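You operate a simulated robot arm through the tools that you are given. There is no shell and no other tool.

You are at the controls of a simulated robot arm. One attempt, no reset.

Task
Test cell No. 26 and sort it into GOOD or RECHECK.
Fine: in the holder, red end to the red mark; multimeter on 20 V; GOOD is 3.2 V or more; holder switch off whenever a cell moves.

Only the result counts: the job must be done as asked and must still hold three seconds after the hand-in. Knocking over, shifting, dropping, spilling or breaking anything else fails it.

Robot
A 6-joint arm with a two-finger parallel gripper, fixed in place. Base frame: the origin is at the foot of the arm, x ahead of it, y to its left, z up; the work surface is at about z = 720. Units: mm, degrees, N and s.
With the tool pointing down near the work surface it reaches from about 260 to 660 mm from the base axis. Its first joint turns from -66.0 to 66.0 degrees. Payload 2.9 kg.
Tool frame: the origin (TCP) lies between the finger pads and is the grasp point; the fingertips stand 30 mm ahead of it; z points along the fingers, y is the line along which they close. Largest opening 110 mm; finger width 20, thickness 10; the body of the gripper, 48 by 112 mm, starts 55 mm behind the TCP.
Orientation is that of the tool frame in the base frame, as a unit quaternion [w, x, y, z]. With the fingers straight down and closing along the base's y, the tool's x points along the base's -x, its y along +y and its z along -z.

Tools
- The arm moves only by the tool apply_moves. Its argument "targets" is a list of rows, each a list of 3 entries, a list of its own where there are three numbers: the finger opening in m, from 0 to 0.11, then the shift along the base's x, y, z in units of 200 mm (1.0 is 200 mm), then the turn, a rotation vector about the base's x, y, z in units of 180 degrees (1.0 is 180 degrees). In form: [[gripper, [tx, ty, tz], [rx, ry, rz]], ...]. A call has 1 to 20 rows; each row is the pose to reach, as a shift and turn from the pose commanded when the call began. A call with a number of a shift or a turn outside -1 to 1 is refused whole. Each row takes 0.2 s and may step no farther than 50 mm and 8.6 degrees from the row before; otherwise, or with a gripper value out of range, the whole call is refused. A pose out of reach is approached as far as the arm can. The call stops where the force on the tool passes 40 N (or 10 N more than at its start, if that is more) or the arm is blocked; 0.2 s more then pass. The fingers move at their own pace (about 108 mm/s each) and stop on an object; they squeeze with about 23 N. The grip force told is the motor's: it shows also when the fingers shut on nothing. Time passes only in rows, and 0.2 s behind the last, so rows that repeat a pose let the fingers close. The reply holds the time, the measured pose of the TCP, the force on the tool along the base axes, the opening and the grip force, in the units named above and with some noise, with the torque about the TCP (base axes, N m) and any sound that the robot's microphone picked up.
- Cameras (640 x 400 px; columns grow to the right, rows downward): "scene" is fixed at [77.4, 432.8, 1388]; the picture's right is [-0.77, -0.64, 0.00], its down [-0.34, 0.41, -0.84] and it looks along [0.54, -0.65, -0.54] (base axes); focal length 308 px, centre (320, 200). "wrist" rides on the gripper at [72, 17, -103] in the tool frame; the picture's right is [-0.23, 0.97, 0.00], its down [-0.76, -0.18, -0.62] and it looks along [-0.61, -0.14, 0.78] (tool axes); focal length 222 px, centre (320, 200).
- grab_frame(camera): a new picture of that camera. The clock stands still meanwhile.
- pixel_to_xyz(camera, pixels): for up to 12 pixels [column, row] of the newest picture of that camera ("zoom" is the newest enlarged one), the place [x, y, z] in the base frame of the surface seen there, good to about 2 mm. The clock stands still meanwhile.
- inspect(camera, box): a new picture of the part [left, top, right, bottom] of that camera's present view, enlarged. The clock stands still meanwhile.
- job_done(): hands the job in; it is judged then, once.

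Open the gripper and draw the arm clear of the work before you hand the job in, unless the task says otherwise.

The tools are called after ">>>" as a command line: name --argument value ..., lists and objects as JSON in quotes. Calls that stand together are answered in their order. apply_moves: Moves the arm, as the interface text tells. Its arguments: {"type":"object","properties":{"targets":{"type":"array","items":{"type":"array"}}},"required":["targets"]} The other tools are called the same way: grab_frame (camera) takes a picture; pixel_to_xyz (camera, pixels) gives the place of the surface under pixels of a picture; inspect (camera, box) takes an enlarged picture of a part of a camera's view; job_done () hands the job in.

At the start:

```text
time_s: 0.0
position: [391.3, -145.5, 1045.7]
tool_rot: [0.0, 0.0, 1.0, 0.0]
contact_force: [0.0, -0.2, -0.1]
torque: [-0.04, 0.01, 0.0]
width: 110.0
finger_force: 0.0
```

scene: 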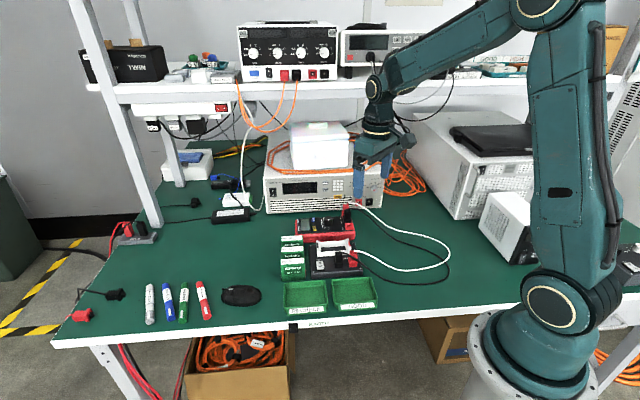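
wrist: 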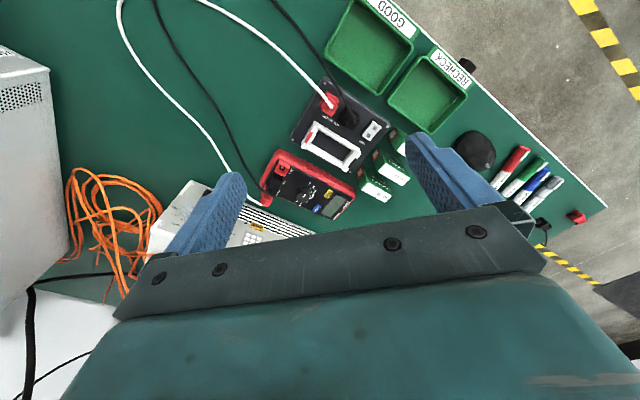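

The scene shows a red multimeter, a black holder with a white cradle, green cell boxes, and two green trays near (305,255). I'll enlarge both views to read details.

>>> inspect --camera "scene" --box '[260, 190, 400, 320]'

>>> inspect --camera "wrist" --box '[240, 60, 480, 230]'

```text
3.08 times, centred on (330, 255) of scene
```

zoom: 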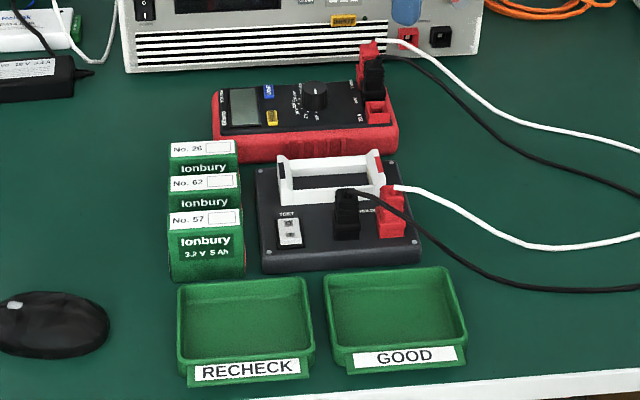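

```text
2.35 times, centred on (360, 145) of wrist
```

zoom: 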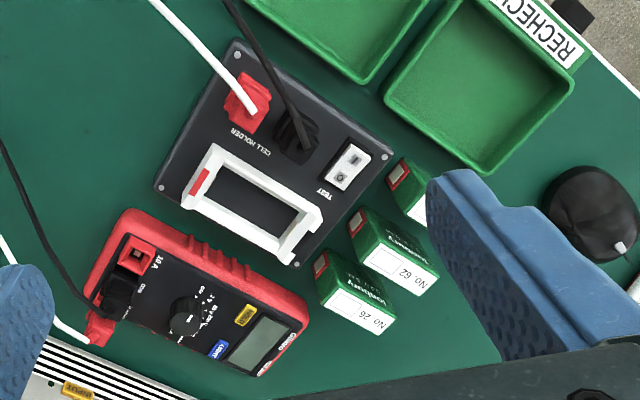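

The wrist zoom shows cell No. 26 nearest the meter, with red squares on one end of each cell. I'll magnify further for the cells, the meter dial, and the holder.

>>> inspect --camera "wrist" --box '[340, 110, 420, 210]'

>>> inspect --camera "wrist" --box '[265, 140, 365, 225]'

>>> inspect --camera "wrist" --box '[285, 75, 400, 175]'

>>> inspect --camera "scene" --box '[275, 225, 320, 285]'

>>> inspect --camera "scene" --box '[325, 200, 395, 280]'

```text
4.00 times, centred on (380, 160) of wrist
```

zoom: 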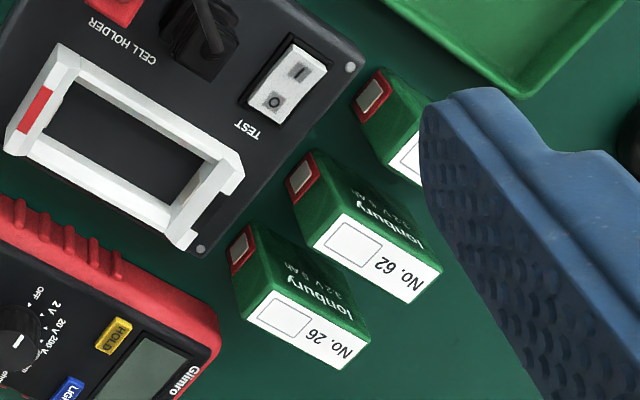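

```text
4.71 times, centred on (315, 182) of wrist
```

zoom: 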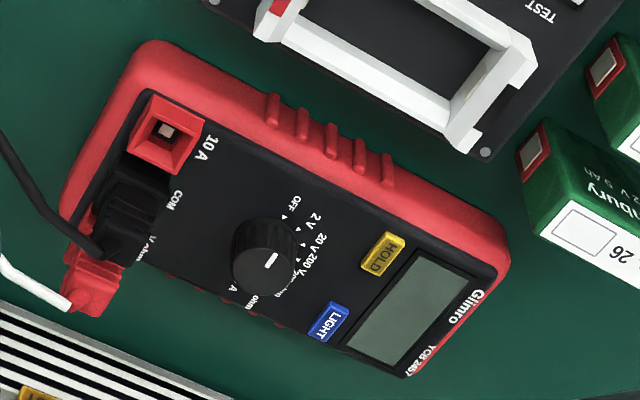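

```text
4.00 times, centred on (342, 125) of wrist
```

zoom: 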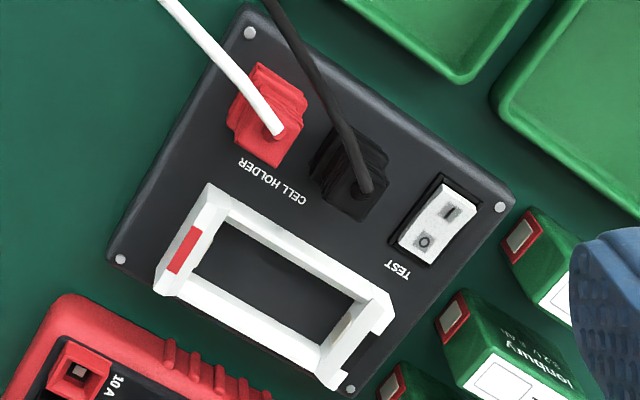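

```text
6.67 times, centred on (298, 255) of scene
```

zoom: 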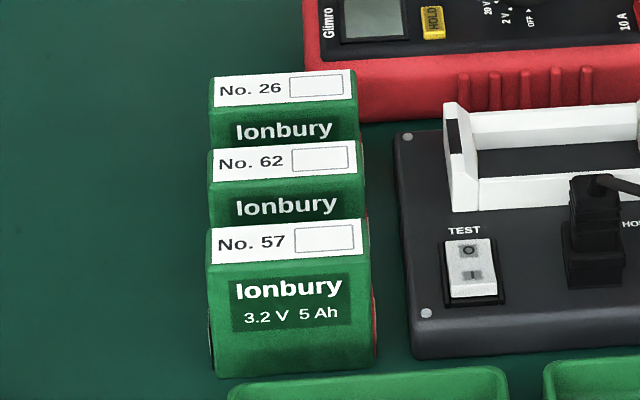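

```text
5.00 times, centred on (360, 240) of scene
```

zoom: 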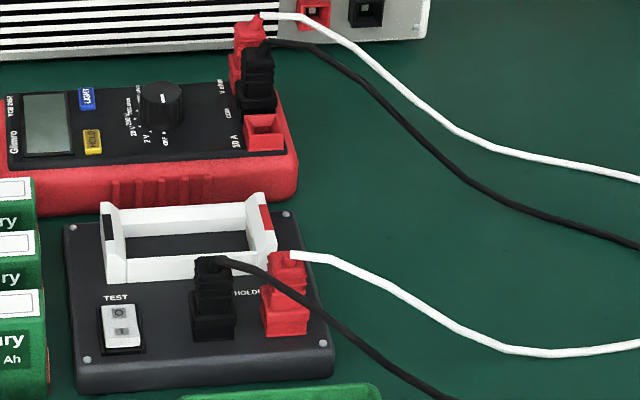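

Now I'll measure the geometry: the latest zoom (scene, 5x) shows the cradle corners, the rocker at (120,325) and the meter knob at (160,100).

>>> pixel_to_xyz --camera "zoom" --pixels '[[105, 207], [114, 278], [262, 195], [272, 250], [120, 313], [121, 332], [160, 95], [175, 93], [160, 122], [180, 240], [75, 380], [330, 350]]'

>>> pixel_to_xyz --camera "scene" --pixels '[[282, 237], [304, 237], [282, 247], [304, 247], [281, 258], [304, 258], [281, 280], [304, 280], [306, 297], [354, 293]]'

```text
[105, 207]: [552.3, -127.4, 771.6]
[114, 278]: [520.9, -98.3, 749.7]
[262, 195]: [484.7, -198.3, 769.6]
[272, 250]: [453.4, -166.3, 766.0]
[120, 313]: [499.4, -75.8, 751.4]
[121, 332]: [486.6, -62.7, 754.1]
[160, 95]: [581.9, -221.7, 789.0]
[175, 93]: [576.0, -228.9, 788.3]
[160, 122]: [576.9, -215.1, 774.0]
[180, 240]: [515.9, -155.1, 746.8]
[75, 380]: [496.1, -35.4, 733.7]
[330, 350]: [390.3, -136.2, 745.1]
```

```text
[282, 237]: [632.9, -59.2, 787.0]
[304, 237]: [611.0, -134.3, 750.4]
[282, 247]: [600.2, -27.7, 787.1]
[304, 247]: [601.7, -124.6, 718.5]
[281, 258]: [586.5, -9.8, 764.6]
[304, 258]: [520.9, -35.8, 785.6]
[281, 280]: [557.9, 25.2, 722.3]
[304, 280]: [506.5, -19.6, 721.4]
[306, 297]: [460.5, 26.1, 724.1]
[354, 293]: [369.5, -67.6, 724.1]
```

Cell tops are at about z=787. I'll zoom on the cells and take precise points for their outlines.

>>> inspect --camera "scene" --box '[275, 225, 320, 285]'

>>> pixel_to_xyz --camera "zoom" --pixels '[[213, 80], [216, 104], [352, 73], [356, 96], [212, 152], [213, 176], [353, 143], [358, 168], [210, 232], [213, 260], [358, 222], [367, 248]]'

```text
6.67 times, centred on (298, 255) of scene
```

zoom: 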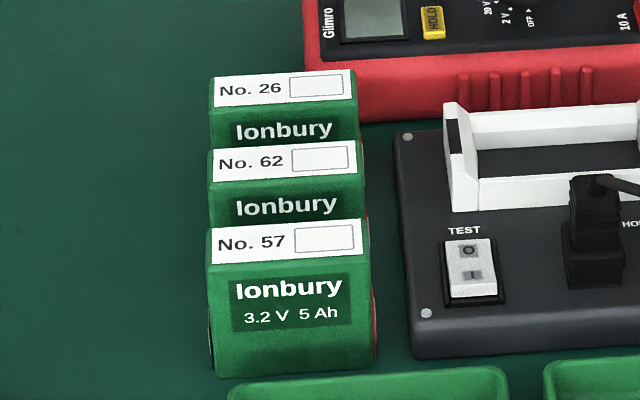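

```text
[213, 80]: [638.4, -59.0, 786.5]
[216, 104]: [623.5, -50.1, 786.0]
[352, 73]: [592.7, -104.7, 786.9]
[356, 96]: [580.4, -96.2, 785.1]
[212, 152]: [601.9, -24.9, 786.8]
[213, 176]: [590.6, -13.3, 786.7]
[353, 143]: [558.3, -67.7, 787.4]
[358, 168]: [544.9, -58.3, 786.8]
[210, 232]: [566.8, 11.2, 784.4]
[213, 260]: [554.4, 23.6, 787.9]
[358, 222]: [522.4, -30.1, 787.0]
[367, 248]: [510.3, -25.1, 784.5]
```

Cell 26 runs along (-0.7,-0.7) with about 20 mm thickness. Next I'll measure the cradle from the wrist view.

>>> inspect --camera "wrist" --box '[295, 110, 375, 180]'

```text
5.71 times, centred on (335, 145) of wrist
```

zoom: 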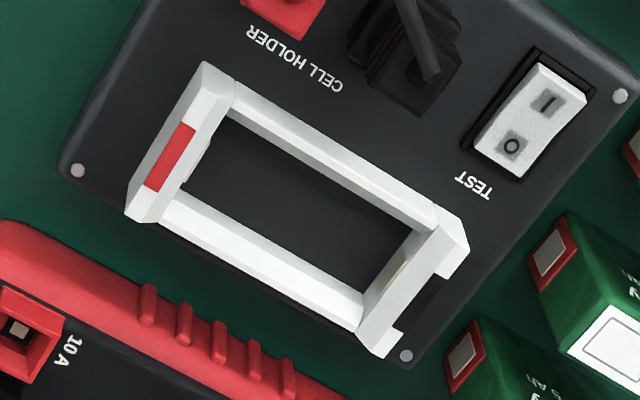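

Cradle's red mark is at (170,155) in this zoom, with contacts inside both ends. I'll measure its rim points, floor and switch.

>>> pixel_to_xyz --camera "zoom" --pixels '[[207, 66], [228, 78], [130, 215], [160, 218], [463, 245], [440, 210], [385, 350], [360, 325], [435, 225], [170, 195], [235, 105], [360, 300]]'

>>> pixel_to_xyz --camera "zoom" --pixels '[[300, 200], [250, 180], [380, 260], [548, 100], [512, 145], [530, 122], [575, 110], [485, 140], [525, 70], [170, 155], [330, 160], [260, 270]]'

```text
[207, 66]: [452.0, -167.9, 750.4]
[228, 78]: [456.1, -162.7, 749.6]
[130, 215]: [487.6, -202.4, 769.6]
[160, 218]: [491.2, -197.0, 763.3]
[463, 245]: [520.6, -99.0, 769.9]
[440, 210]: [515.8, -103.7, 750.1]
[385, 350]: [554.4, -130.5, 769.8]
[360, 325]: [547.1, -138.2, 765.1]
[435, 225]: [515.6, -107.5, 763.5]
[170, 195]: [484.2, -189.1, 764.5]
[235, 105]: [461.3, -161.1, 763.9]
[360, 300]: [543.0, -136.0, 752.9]
```

```text
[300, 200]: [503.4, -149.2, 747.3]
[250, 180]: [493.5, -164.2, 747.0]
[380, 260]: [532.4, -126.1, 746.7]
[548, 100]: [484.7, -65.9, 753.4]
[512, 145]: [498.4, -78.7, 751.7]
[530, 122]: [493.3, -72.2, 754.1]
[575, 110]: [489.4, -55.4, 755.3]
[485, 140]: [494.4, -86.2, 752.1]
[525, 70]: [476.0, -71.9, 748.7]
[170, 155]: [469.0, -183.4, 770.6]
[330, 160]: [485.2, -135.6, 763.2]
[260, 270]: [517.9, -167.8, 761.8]
```

Cradle geometry is clear (axis along (0.7,0.7), rails at z≈763, end walls at 770, floor 747). I'll turn the tool +45° about z to align with the cells and move to a closer viewing pose, well above everything.

>>> apply_moves --targets '[[0.11, [0.05, -0.04, -0.08], [0, 0, 0.04]], [0.11, [0.1, -0.08, -0.16], [0, 0, 0.08]], [0.11, [0.15, -0.12, -0.26], [0, 0, 0.125]], [0.11, [0.2, -0.16, -0.36], [0, 0, 0.167]], [0.11, [0.25, -0.2, -0.46], [0, 0, 0.21]], [0.11, [0.29, -0.23, -0.56], [0, 0, 0.25]], [0.11, [0.29, -0.23, -0.56], [0, 0, 0.25]]]'

```text
time_s: 1.6
position: [451.1, -192.4, 932.7]
tool_rot: [0.0, -0.384, 0.923, 0.0]
contact_force: [0.7, -0.5, -0.1]
torque: [-0.02, 0.0, 0.02]
width: 109.8
finger_force: 0.0
```

The arm reached (451,-192,933) turned 45°. I take a wrist and scene picture from here.

>>> grab_frame --camera "wrist"

>>> grab_frame --camera "scene"

```text
taken
```

wrist: 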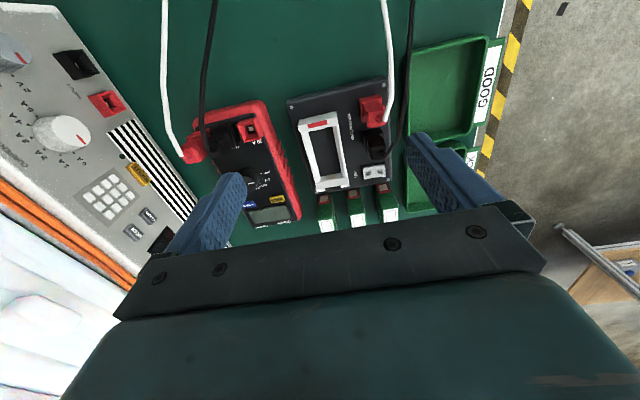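

```text
taken
```

scene: 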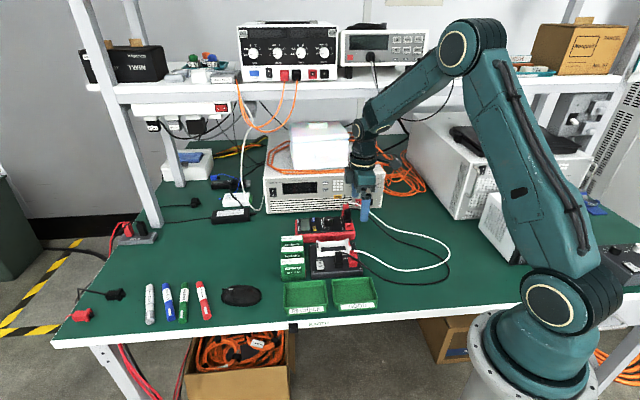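

From here the wrist camera sees the meter at (260,170), the cradle at (325,150), and the cells at (325-390,205). Zooming in.

>>> inspect --camera "wrist" --box '[180, 90, 310, 230]'

>>> inspect --camera "wrist" --box '[280, 75, 400, 235]'

>>> inspect --camera "wrist" --box '[310, 175, 400, 235]'

```text
2.86 times, centred on (245, 160) of wrist
```

zoom: 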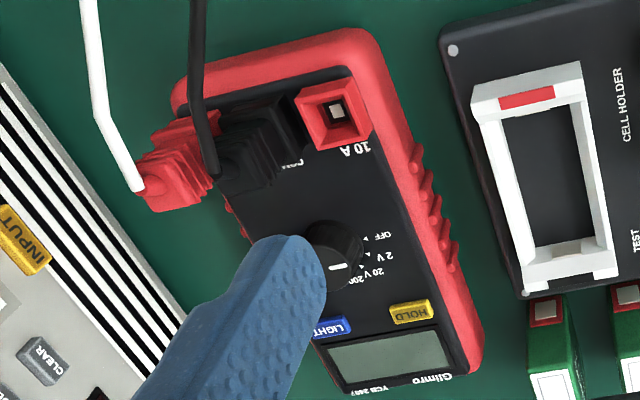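

```text
2.50 times, centred on (340, 155) of wrist
```

zoom: 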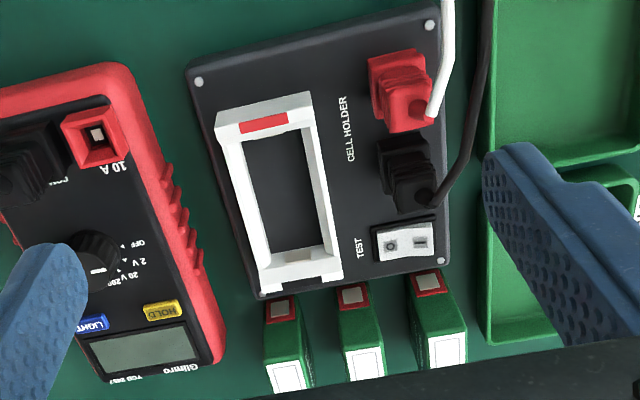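

```text
6.67 times, centred on (355, 205) of wrist
```

zoom: 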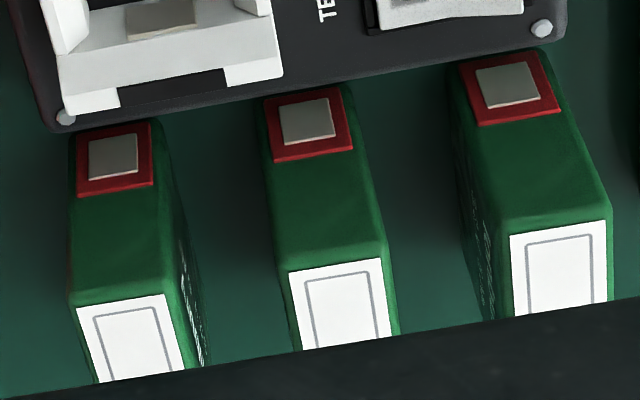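

The red terminals are low on the end faces, so cells stand upright in the cradle, red end facing the (-0.7,-0.7) side where the red mark is. I'll measure the cell tops from this zoom.

>>> pixel_to_xyz --camera "zoom" --pixels '[[72, 302], [170, 292], [78, 320], [178, 330], [72, 190], [155, 185], [112, 160], [78, 145], [150, 130], [272, 262], [388, 258], [352, 150]]'

>>> inspect --camera "wrist" --box '[290, 95, 350, 205]'

```text
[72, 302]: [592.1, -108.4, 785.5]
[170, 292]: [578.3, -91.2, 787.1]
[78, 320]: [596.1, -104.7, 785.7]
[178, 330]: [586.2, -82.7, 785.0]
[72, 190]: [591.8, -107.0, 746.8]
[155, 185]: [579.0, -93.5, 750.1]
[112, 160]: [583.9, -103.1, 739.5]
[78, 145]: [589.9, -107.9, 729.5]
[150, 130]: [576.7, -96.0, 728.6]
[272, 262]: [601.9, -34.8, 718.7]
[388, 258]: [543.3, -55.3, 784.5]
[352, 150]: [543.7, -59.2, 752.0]
```

```text
3.64 times, centred on (320, 150) of wrist
```

zoom: 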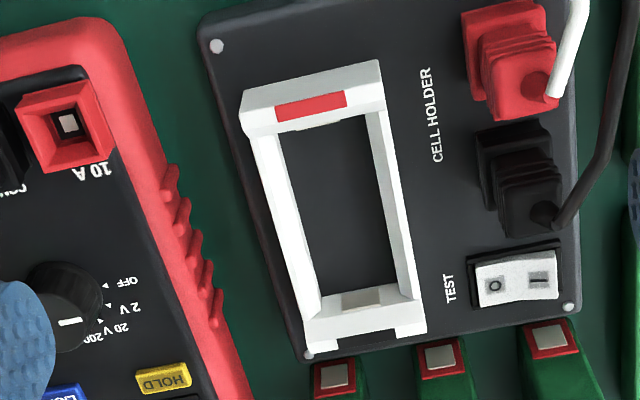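

Cell 26's red-end top corners are (592,-108) and (578,-91), about 22 mm thick. Now I'll measure the cradle inside from this zoom.

>>> pixel_to_xyz --camera "zoom" --pixels '[[242, 95], [380, 64], [248, 135], [276, 134], [366, 112], [385, 108], [304, 350], [425, 333], [301, 310], [318, 292], [397, 270], [412, 295]]'

>>> pixel_to_xyz --camera "zoom" --pixels '[[284, 128], [320, 118], [362, 112], [316, 290], [360, 285], [395, 270], [340, 200], [272, 220], [300, 220], [375, 190], [392, 185], [340, 312]]'

>>> pixel_to_xyz --camera "zoom" --pixels '[[495, 285], [540, 280], [480, 265], [550, 255], [558, 297], [488, 305], [520, 282], [530, 205], [500, 140], [520, 90], [600, 150], [565, 60]]'

```text
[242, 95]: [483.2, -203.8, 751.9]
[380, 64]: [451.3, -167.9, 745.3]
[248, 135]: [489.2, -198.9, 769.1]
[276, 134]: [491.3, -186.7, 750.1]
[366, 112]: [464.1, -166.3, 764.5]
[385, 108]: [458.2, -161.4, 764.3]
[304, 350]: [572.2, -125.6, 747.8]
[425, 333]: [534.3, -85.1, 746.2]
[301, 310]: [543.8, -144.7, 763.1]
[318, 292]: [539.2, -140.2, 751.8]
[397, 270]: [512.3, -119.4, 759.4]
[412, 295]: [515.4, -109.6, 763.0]
```

```text
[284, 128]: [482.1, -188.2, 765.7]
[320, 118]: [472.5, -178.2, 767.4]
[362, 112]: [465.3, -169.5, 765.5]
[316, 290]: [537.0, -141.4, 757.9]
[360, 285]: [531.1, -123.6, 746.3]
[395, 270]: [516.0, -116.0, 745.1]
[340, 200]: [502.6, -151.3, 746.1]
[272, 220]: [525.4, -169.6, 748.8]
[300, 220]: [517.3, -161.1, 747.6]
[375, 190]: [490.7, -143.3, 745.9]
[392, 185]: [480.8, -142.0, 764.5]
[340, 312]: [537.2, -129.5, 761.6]
```

```text
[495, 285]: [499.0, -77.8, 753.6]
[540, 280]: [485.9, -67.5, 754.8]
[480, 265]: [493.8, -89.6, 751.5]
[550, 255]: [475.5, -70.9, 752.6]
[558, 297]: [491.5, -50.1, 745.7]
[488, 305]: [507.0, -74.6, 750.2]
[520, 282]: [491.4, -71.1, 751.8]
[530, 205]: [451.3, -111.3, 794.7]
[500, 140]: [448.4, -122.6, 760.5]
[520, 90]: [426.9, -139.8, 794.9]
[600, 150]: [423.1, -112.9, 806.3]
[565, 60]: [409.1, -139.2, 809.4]
```

The holder plugs top out around z=795 and the cradle centre is near (503.6,-151). Next I check where the power supply stands relative to the meter and inspect the dial, from the scene picture.

>>> pixel_to_xyz --camera "scene" --pixels '[[268, 210], [380, 205], [268, 178], [350, 170], [295, 125], [350, 125], [300, 238], [353, 232], [297, 222], [350, 212], [345, 207], [352, 205]]'

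>>> inspect --camera "scene" --box '[290, 200, 360, 245]'

```text
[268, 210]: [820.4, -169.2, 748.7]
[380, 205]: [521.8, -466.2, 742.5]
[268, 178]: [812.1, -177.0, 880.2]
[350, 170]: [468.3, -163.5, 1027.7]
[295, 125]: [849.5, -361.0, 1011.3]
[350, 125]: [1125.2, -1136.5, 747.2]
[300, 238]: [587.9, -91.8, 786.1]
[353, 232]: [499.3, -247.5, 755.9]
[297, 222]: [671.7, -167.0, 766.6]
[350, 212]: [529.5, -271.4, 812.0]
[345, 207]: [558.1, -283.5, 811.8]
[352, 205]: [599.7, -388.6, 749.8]
```

```text
8.89 times, centred on (325, 222) of scene
```

zoom: 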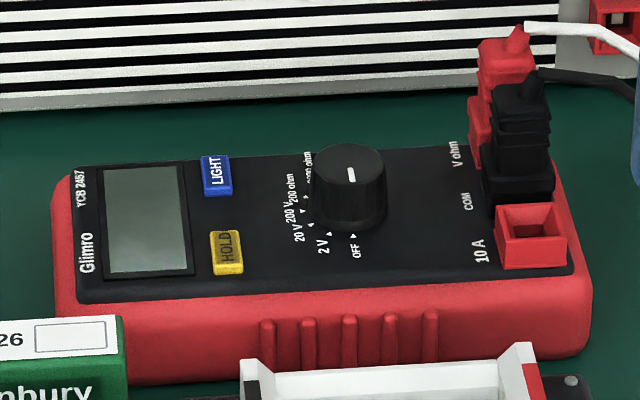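

The dial's pointer (white line at (351,175) in zoom) points at OFF; 20 V is two marks over toward the display. I'll measure the knob and mark positions.

>>> pixel_to_xyz --camera "zoom" --pixels '[[353, 236], [330, 233], [312, 225], [304, 211], [355, 251], [323, 246], [299, 233], [350, 166], [316, 165], [384, 165], [350, 147], [350, 186]]'

>>> pixel_to_xyz --camera "zoom" --pixels '[[349, 169], [353, 181], [85, 180], [440, 150], [560, 160], [300, 300], [572, 272], [80, 295], [515, 35], [520, 95], [530, 205], [225, 240]]'

```text
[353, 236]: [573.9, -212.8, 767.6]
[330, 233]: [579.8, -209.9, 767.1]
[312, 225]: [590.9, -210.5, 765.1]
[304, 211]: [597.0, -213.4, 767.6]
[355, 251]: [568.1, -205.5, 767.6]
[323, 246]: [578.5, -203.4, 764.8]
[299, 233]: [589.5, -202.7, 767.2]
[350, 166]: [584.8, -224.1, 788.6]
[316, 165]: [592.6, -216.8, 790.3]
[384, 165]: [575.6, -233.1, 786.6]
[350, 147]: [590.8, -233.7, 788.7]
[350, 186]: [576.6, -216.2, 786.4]
```

```text
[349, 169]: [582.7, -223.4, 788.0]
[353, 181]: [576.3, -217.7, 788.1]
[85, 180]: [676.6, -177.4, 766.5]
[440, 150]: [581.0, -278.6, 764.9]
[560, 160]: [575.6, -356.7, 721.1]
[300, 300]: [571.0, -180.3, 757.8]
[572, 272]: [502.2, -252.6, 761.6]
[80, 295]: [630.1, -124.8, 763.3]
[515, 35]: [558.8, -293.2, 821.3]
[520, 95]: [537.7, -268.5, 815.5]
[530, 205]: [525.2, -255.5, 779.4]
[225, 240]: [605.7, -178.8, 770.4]
```

The knob centre is near (584,-225), top z≈788.5, radius ≈12; OFF lies at ≈130–135° and 20 V at ≈75° in base azimuth, so about -60° of turn. I'll move to hover above the knob with fingers part-closed and look between the fingers.

>>> apply_moves --targets '[[0.06, [0.16, -0.04, -0.06], [0, 0, 0]], [0.06, [0.33, -0.08, -0.12], [0, 0, 0]], [0.06, [0.5, -0.12, -0.2], [0, 0, 0]], [0.06, [0.664, -0.163, -0.31], [0, 0, 0]], [0.06, [0.664, -0.163, -0.31], [0, 0, 0]]]'

>>> grab_frame --camera "wrist"

>>> inspect --camera "wrist" --box '[260, 90, 380, 190]'

```text
time_s: 2.8
position: [583.6, -222.7, 869.3]
tool_rot: [0.0, -0.384, 0.923, 0.001]
contact_force: [0.3, 0.0, 0.7]
torque: [-0.01, -0.01, 0.01]
width: 59.9
finger_force: 0.2
```

```text
taken
```

wrist: 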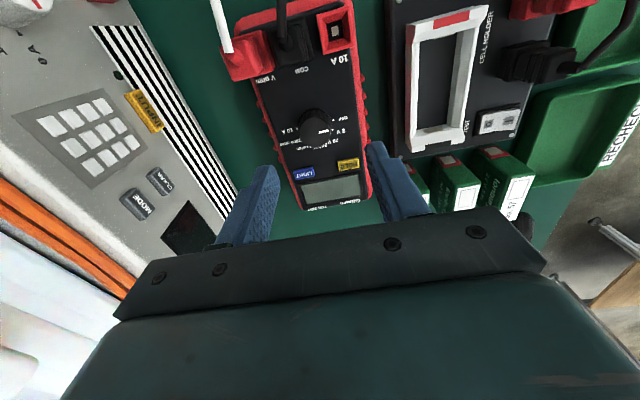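

```text
4.00 times, centred on (320, 140) of wrist
```

zoom: 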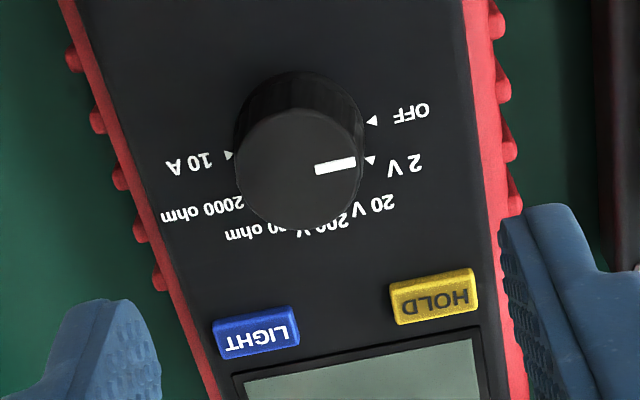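

The dial reads OFF, 2 V, 20 V, 200 V, 200 ohm, 2000 ohm, 10 A, with the pointer at OFF. I'll get exact 3D points of the knob rim, pointer and marks.

>>> pixel_to_xyz --camera "zoom" --pixels '[[371, 121], [370, 160], [228, 155], [316, 169], [354, 163], [237, 180], [361, 165], [300, 112], [300, 228], [299, 172], [411, 113], [404, 163]]'

>>> pixel_to_xyz --camera "zoom" --pixels '[[375, 203], [188, 163], [202, 209], [391, 290], [474, 272], [397, 320], [479, 308], [213, 322], [297, 307], [240, 378], [478, 330], [240, 160]]'

```text
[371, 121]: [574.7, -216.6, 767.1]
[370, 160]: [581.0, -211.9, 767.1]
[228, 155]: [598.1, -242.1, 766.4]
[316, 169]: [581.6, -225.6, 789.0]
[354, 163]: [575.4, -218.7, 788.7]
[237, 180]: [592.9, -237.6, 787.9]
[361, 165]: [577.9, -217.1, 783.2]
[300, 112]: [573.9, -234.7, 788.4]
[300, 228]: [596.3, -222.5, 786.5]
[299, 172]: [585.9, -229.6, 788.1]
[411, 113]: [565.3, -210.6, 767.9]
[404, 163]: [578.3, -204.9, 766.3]
```

```text
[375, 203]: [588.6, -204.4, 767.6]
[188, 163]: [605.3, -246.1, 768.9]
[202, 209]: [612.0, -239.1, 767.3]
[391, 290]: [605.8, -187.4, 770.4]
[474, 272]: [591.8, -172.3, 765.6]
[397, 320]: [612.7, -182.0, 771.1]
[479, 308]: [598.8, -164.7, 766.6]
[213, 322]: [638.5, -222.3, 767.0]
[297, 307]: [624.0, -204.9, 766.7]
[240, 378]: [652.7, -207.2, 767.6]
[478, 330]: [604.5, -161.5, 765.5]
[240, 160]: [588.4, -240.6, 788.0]
```

Using the camera geometry, the marks are 30° apart with OFF at ≈135° and 20 V at ≈75°; the knob centre is about (+2,-3) mm from the present TCP. I'll shift, lower to just above the knob with 50 mm opening, and check centring.

>>> apply_moves --targets '[[0.05, [0.01, -0.016, -0.1], [0, 0, 0]], [0.05, [0.01, -0.016, -0.2], [0, 0, 0]], [0.05, [0.01, -0.016, -0.2], [0, 0, 0]]]'

>>> inspect --camera "wrist" --box '[240, 80, 400, 220]'

>>> inspect --camera "scene" --box '[280, 170, 380, 250]'

```text
time_s: 3.6
position: [587.2, -227.0, 828.7]
tool_rot: [0.0, -0.383, 0.924, 0.0]
contact_force: [0.6, 0.2, -0.5]
torque: [0.01, 0.0, 0.0]
width: 50.0
finger_force: 0.1
```

```text
2.86 times, centred on (320, 150) of wrist
```

zoom: 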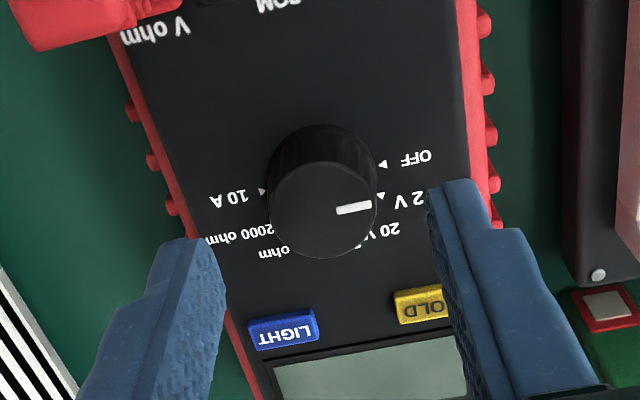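

```text
5.00 times, centred on (330, 210) of scene
```

zoom: 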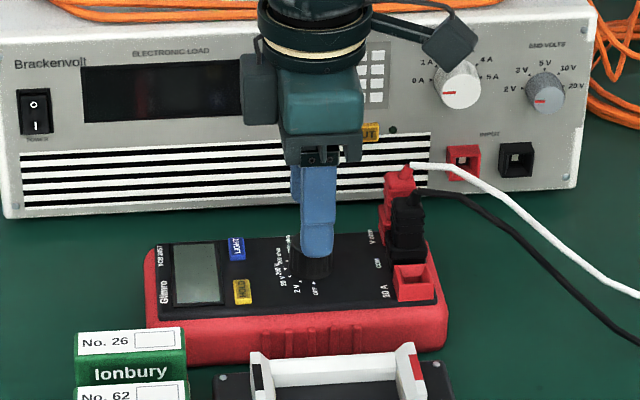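

The knob top appears near (323,208) in this zoom against an expected TCP axis at (320,218). I'll zoom more to refine centring.

>>> inspect --camera "wrist" --box '[290, 115, 350, 175]'

```text
6.67 times, centred on (320, 145) of wrist
```

zoom: 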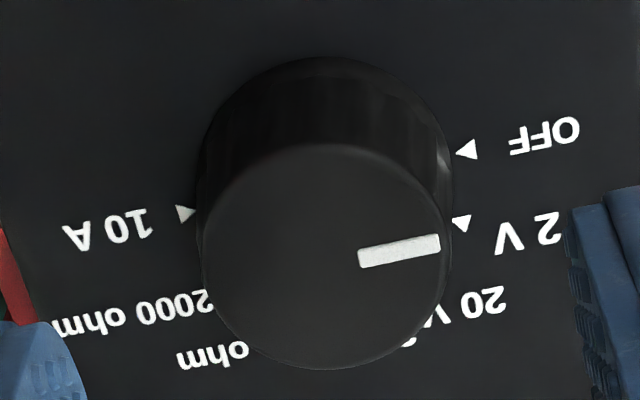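

Knob is centred within about 1 mm along the closing axis, with diameter ≈26 mm. I'll lower to z≈804 with a 40 mm opening, then check before closing.

>>> apply_moves --targets '[[0.045, [-0.003, -0.003, -0.06], [0, 0, 0]], [0.04, [-0.003, -0.003, -0.123], [0, 0, 0]], [0.04, [-0.003, -0.003, -0.123], [0, 0, 0]]]'

>>> inspect --camera "wrist" --box '[270, 100, 370, 200]'

>>> inspect --camera "scene" --box '[300, 190, 370, 240]'

```text
time_s: 4.4
position: [585.5, -229.7, 805.2]
tool_rot: [0.0, -0.382, 0.924, 0.0]
contact_force: [-0.2, -0.1, 0.2]
torque: [-0.02, 0.0, 0.0]
width: 40.0
finger_force: 0.1
```

```text
4.00 times, centred on (320, 150) of wrist
```

zoom: 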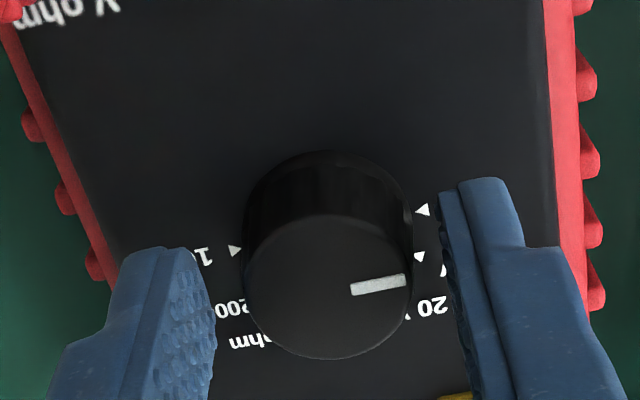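

```text
8.00 times, centred on (335, 215) of scene
```

zoom: 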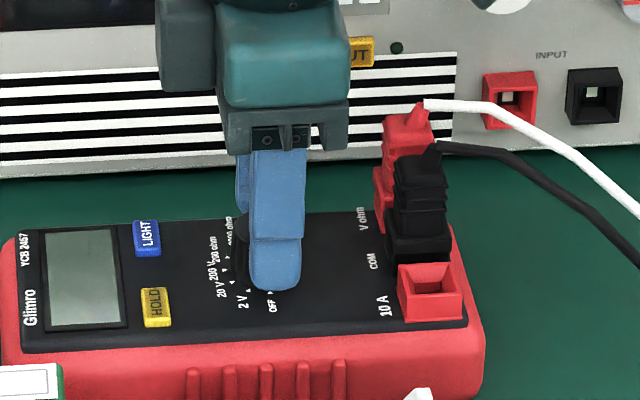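

Fingers straddle the knob; the knob looks about 1.3 mm toward +tool-y from the finger midline. I'll correct by (-1.2,+0.5) mm and narrow to 31 mm to check again.

>>> apply_moves --targets '[[0.036, [-0.006, 0.003, 0.0], [0, 0, 0]], [0.031, [-0.006, 0.003, 0.0], [0, 0, 0]], [0.031, [-0.006, 0.003, 0.0], [0, 0, 0]]]'

>>> inspect --camera "wrist" --box '[270, 100, 370, 200]'

```text
time_s: 5.2
position: [584.5, -229.4, 805.4]
tool_rot: [0.0, -0.383, 0.924, -0.001]
contact_force: [-0.2, 0.4, 0.4]
torque: [-0.01, 0.01, -0.01]
width: 30.8
finger_force: 0.2
```

```text
4.00 times, centred on (320, 150) of wrist
```

zoom: 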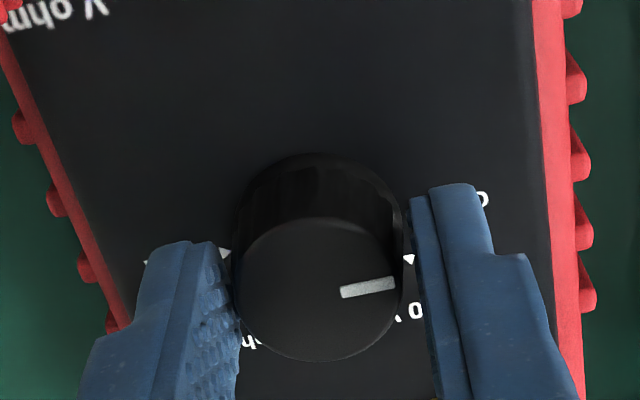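

The knob is now centred between the pads within 0.3 mm. I close the fingers on it.

>>> apply_moves --targets '[[0.02, [0, 0, 0], [0, 0, 0]], [0.02, [0, 0, 0], [0, 0, 0]], [0.02, [0, 0, 0], [0, 0, 0]]]'

```text
time_s: 6.0
position: [585.1, -228.8, 806.2]
tool_rot: [0.0, -0.383, 0.924, -0.001]
contact_force: [3.2, -1.3, -0.3]
torque: [0.0, -0.12, 0.01]
width: 27.6
finger_force: 22.3
```

Gripped the knob (27.6 mm, 22 N, small lateral force). I rotate -30° first (clockwise from above) to check it turns freely.

>>> apply_moves --targets '[[0.02, [0, 0, 0], [0, 0, -0.0417]], [0.02, [0, 0, 0], [0, 0, -0.0833]], [0.02, [0, 0, 0], [0, 0, -0.125]], [0.02, [0, 0, 0], [0, 0, -0.1667]], [0.02, [0, 0, 0], [0, 0, -0.1667]]]'

>>> inspect --camera "wrist" --box '[270, 100, 370, 200]'

>>> inspect --camera "scene" --box '[290, 190, 370, 250]'

```text
time_s: 7.2
position: [582.8, -228.1, 805.5]
tool_rot: [-0.001, -0.13, 0.991, 0.001]
contact_force: [0.2, -0.5, -0.4]
torque: [-0.07, 0.04, 0.02]
width: 27.5
finger_force: 22.4
```

```text
4.00 times, centred on (320, 150) of wrist
```

zoom: 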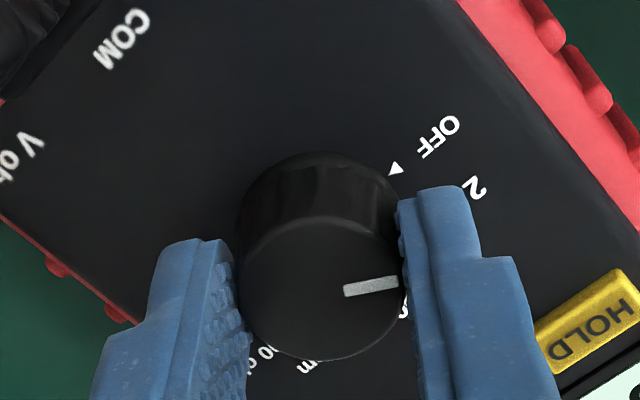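

```text
6.67 times, centred on (330, 220) of scene
```

zoom: 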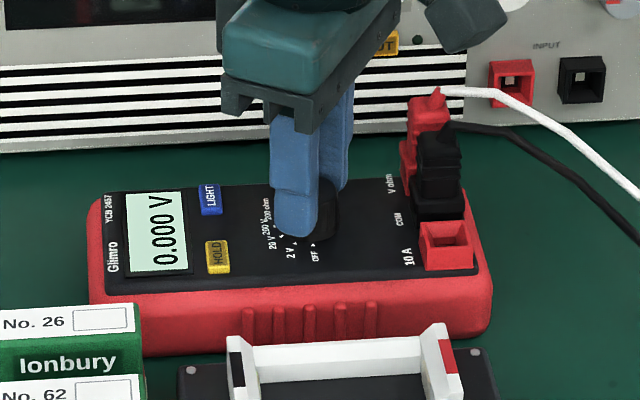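

The knob turned with the tool and the meter now shows "0.000 V" (2 V range). I rotate another -30° to 20 V.

>>> apply_moves --targets '[[0.02, [0, 0, 0], [0, 0, -0.0417]], [0.02, [0, 0, 0], [0, 0, -0.0833]], [0.02, [0, 0, 0], [0, 0, -0.125]], [0.02, [0, 0, 0], [0, 0, -0.1667]], [0.02, [0, 0, 0], [0, 0, -0.1667]]]'

>>> inspect --camera "wrist" --box '[250, 80, 390, 220]'

>>> inspect --camera "scene" --box '[290, 190, 370, 250]'

```text
time_s: 8.4
position: [583.1, -228.5, 807.5]
tool_rot: [0.001, 0.131, 0.991, 0.0]
contact_force: [0.3, 0.1, 0.2]
torque: [-0.03, 0.01, 0.05]
width: 27.3
finger_force: 22.8
```

```text
2.86 times, centred on (320, 150) of wrist
```

zoom: 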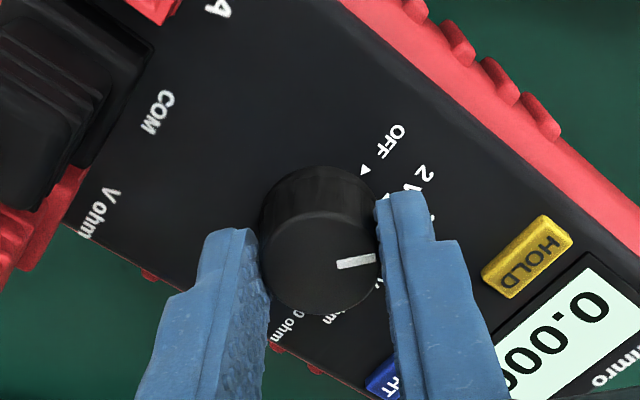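

```text
6.67 times, centred on (330, 220) of scene
```

zoom: 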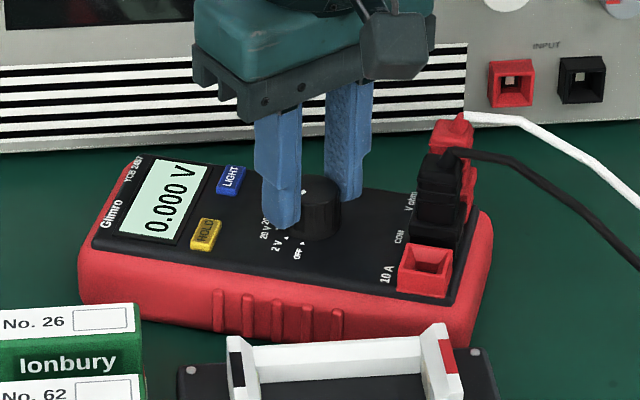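

The display still reads 0.000 V (2 V range): in the second half the detent held and the meter body turned with the knob about its axis by ~25°. I'll stop rotating and test pressing down gently through the grip, so table friction holds the meter while the knob clicks on; first check the force for a 1 mm press.

>>> apply_moves --targets '[[0.02, [0, 0, -0.005], [0, 0, 0]], [0.02, [0, 0, -0.005], [0, 0, 0]]]'

```text
time_s: 9.0
position: [583.0, -228.9, 804.2]
tool_rot: [0.0, 0.132, 0.991, 0.0]
contact_force: [-2.7, -0.9, 1.9]
torque: [0.26, 0.68, -0.01]
width: 27.5
finger_force: 23.1
```

A 1 mm press gives about 2 N up-force. I press another 1.5 mm and read again.

>>> apply_moves --targets '[[0.02, [0, 0, -0.004], [0, 0, 0]], [0.02, [0, 0, -0.0075], [0, 0, 0]], [0.02, [0, 0, -0.0075], [0, 0, 0]]]'

```text
time_s: 9.8
position: [583.2, -228.7, 805.4]
tool_rot: [0.003, 0.131, 0.991, -0.001]
contact_force: [-4.7, -3.8, 14.8]
torque: [-0.1, 0.41, -0.02]
width: 27.6
finger_force: 22.9
```

Press force is now ≈15 N. I rotate -22° with the press held, to click the knob from 2 V to 20 V while the meter is held by friction.

>>> apply_moves --targets '[[0.02, [0, 0, 0], [0, 0, -0.03]], [0.02, [0, 0, 0], [0, 0, -0.06]], [0.02, [0, 0, 0], [0, 0, -0.09]], [0.02, [0, 0, 0], [0, 0, -0.12]], [0.02, [0, 0, 0], [0, 0, -0.12]]]'

>>> inspect --camera "wrist" --box '[250, 80, 390, 220]'

>>> inspect --camera "scene" --box '[290, 190, 370, 250]'

```text
time_s: 11.0
position: [584.6, -228.1, 804.2]
tool_rot: [0.003, 0.315, 0.949, -0.001]
contact_force: [2.1, -6.3, 18.3]
torque: [-0.24, -0.17, -0.03]
width: 27.5
finger_force: 23.3
```

```text
2.86 times, centred on (320, 150) of wrist
```

zoom: 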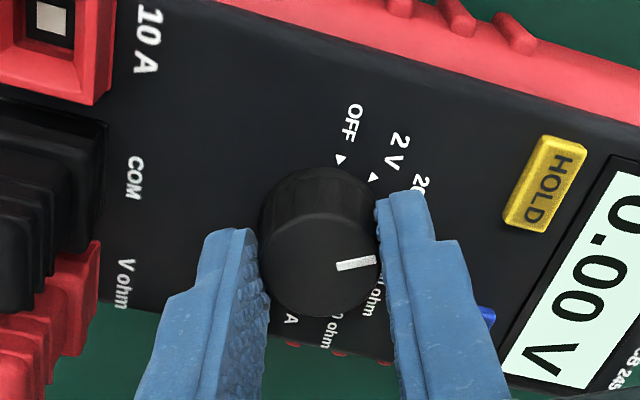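

```text
6.67 times, centred on (330, 220) of scene
```

zoom: 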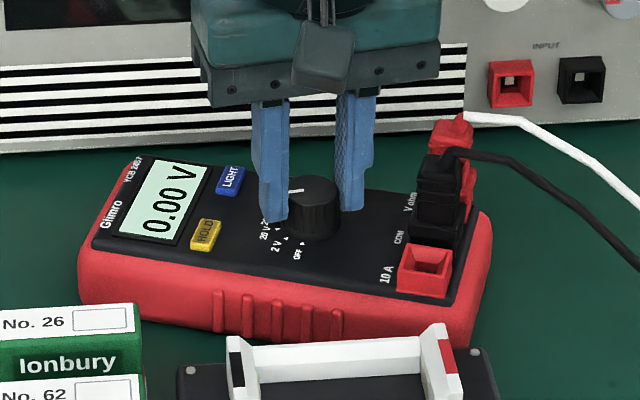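

The display now reads "0.00 V" — the 20 V range — and the meter stayed put during this turn. Before unpressing, I measure the meter's present orientation to restore it to its original yaw.

>>> grab_frame --camera "wrist"

>>> inspect --camera "wrist" --box '[300, 70, 460, 230]'

>>> inspect --camera "scene" --box '[290, 200, 360, 245]'

```text
taken
```

wrist: 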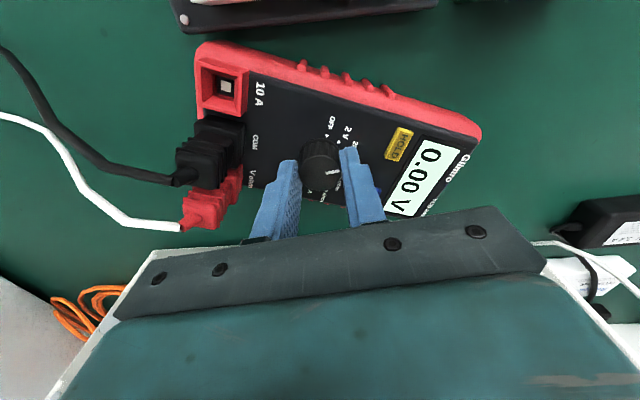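

```text
2.50 times, centred on (380, 150) of wrist
```

zoom: 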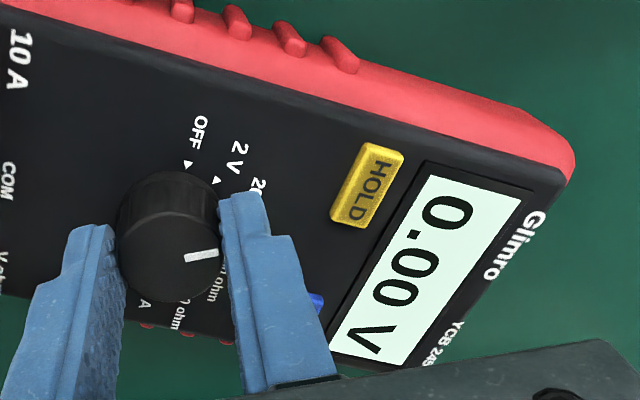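

```text
8.89 times, centred on (325, 222) of scene
```

zoom: 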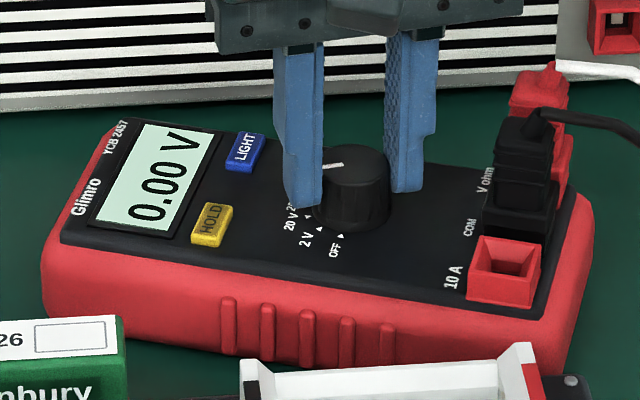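

From the wrist geometry the meter's cross-axis is at ≈117.5° versus 135.5° originally, i.e. turned about -18°. I cross-check with the scene zoom's panel front edge (62,243)-(543,318).

>>> pixel_to_xyz --camera "zoom" --pixels '[[62, 243], [543, 318], [200, 265], [400, 298], [112, 135], [90, 222], [130, 122], [352, 170], [320, 168], [388, 172], [352, 148], [352, 192]]'

```text
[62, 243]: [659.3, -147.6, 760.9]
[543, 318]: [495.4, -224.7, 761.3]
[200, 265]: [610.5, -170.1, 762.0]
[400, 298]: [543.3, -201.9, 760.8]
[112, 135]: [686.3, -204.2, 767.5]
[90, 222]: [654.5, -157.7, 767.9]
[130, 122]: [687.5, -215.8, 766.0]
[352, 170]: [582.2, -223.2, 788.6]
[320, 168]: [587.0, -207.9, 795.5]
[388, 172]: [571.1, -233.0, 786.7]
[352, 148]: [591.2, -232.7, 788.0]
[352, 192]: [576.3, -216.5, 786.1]
```

Meter needs about +19° back. I release the press (raise 2.5 mm to neutral) and rotate +20° holding the knob without down-force, so the body follows the knob like before.

>>> apply_moves --targets '[[0.02, [0, 0, 0.0135], [0, 0, 0]], [0.02, [0, 0, 0.0135], [0, 0, 0.03]], [0.02, [0, 0, 0.0135], [0, 0, 0.06]], [0.02, [0, 0, 0.0135], [0, 0, 0.09]], [0.02, [0, 0, 0.0135], [0, 0, 0.111]], [0.02, [0, 0, 0.0135], [0, 0, 0.111]]]'

>>> inspect --camera "scene" --box '[290, 200, 360, 245]'

>>> inspect --camera "wrist" --box '[260, 70, 420, 230]'

```text
time_s: 12.4
position: [581.4, -227.7, 804.6]
tool_rot: [-0.001, 0.144, 0.99, 0.0]
contact_force: [11.2, -0.4, 0.0]
torque: [-0.01, -0.24, 0.0]
width: 27.5
finger_force: 22.8
```

```text
8.89 times, centred on (325, 222) of scene
```

zoom: 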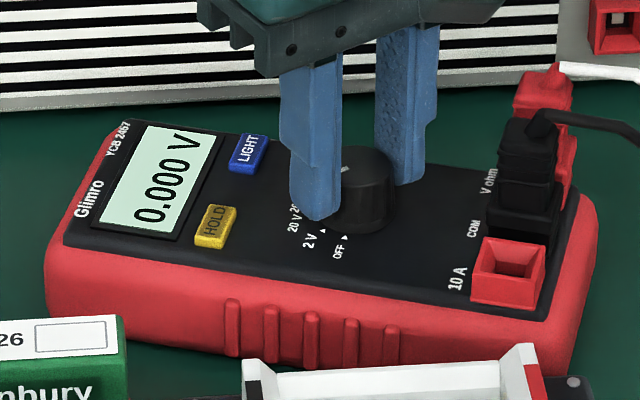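

```text
2.50 times, centred on (340, 150) of wrist
```

zoom: 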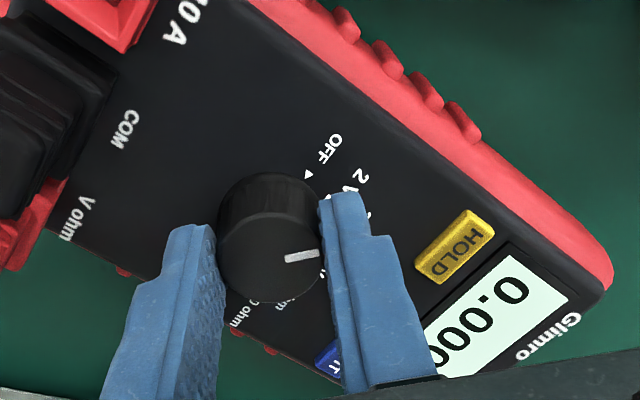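

The knob itself turned back toward 2 V while the body stayed, so the body needs another way. There's an 11 N side force; I take a settled reading before deciding.

>>> apply_moves --targets '[[0.02, [0, 0, 0], [0, 0, 0]], [0.02, [0, 0, 0], [0, 0, 0]]]'

>>> inspect --camera "scene" --box '[290, 200, 360, 245]'

```text
time_s: 13.0
position: [581.5, -228.9, 804.3]
tool_rot: [-0.001, 0.144, 0.99, 0.0]
contact_force: [9.1, -0.9, -0.2]
torque: [0.02, -0.3, -0.02]
width: 27.8
finger_force: 23.7
```

```text
8.89 times, centred on (325, 222) of scene
```

zoom: 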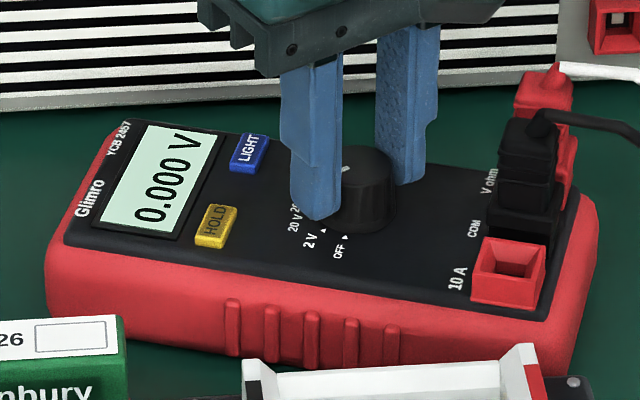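

The side force persists (meter is resting near the holder's corner). I press down again and rotate -16.5° to set the knob squarely on 20 V; afterwards I'll restore the body's yaw by gripping its sides.

>>> apply_moves --targets '[[0.02, [0, 0, -0.007], [0, 0, 0]], [0.02, [0, 0, -0.0135], [0, 0, 0]], [0.02, [0, 0, -0.0135], [0, 0, -0.03]], [0.02, [0, 0, -0.0135], [0, 0, -0.06]], [0.02, [0, 0, -0.0135], [0, 0, -0.092]], [0.02, [0, 0, -0.0135], [0, 0, -0.092]]]'

>>> inspect --camera "scene" --box '[290, 200, 360, 245]'

>>> inspect --camera "wrist" --box '[270, 90, 370, 210]'

```text
time_s: 14.4
position: [582.9, -228.1, 804.3]
tool_rot: [0.001, 0.288, 0.958, 0.0]
contact_force: [-12.0, -2.3, 20.4]
torque: [-0.1, 0.44, -0.05]
width: 27.6
finger_force: 22.8
```

```text
8.89 times, centred on (325, 222) of scene
```

zoom: 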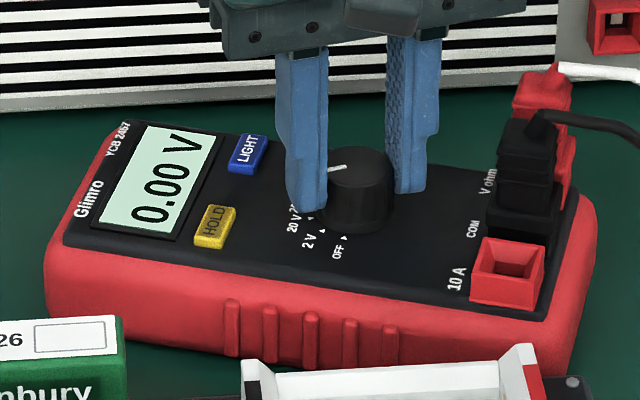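

```text
3.33 times, centred on (320, 150) of wrist
```

zoom: 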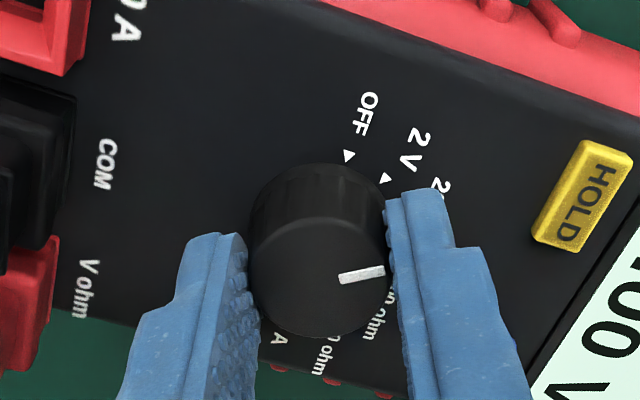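

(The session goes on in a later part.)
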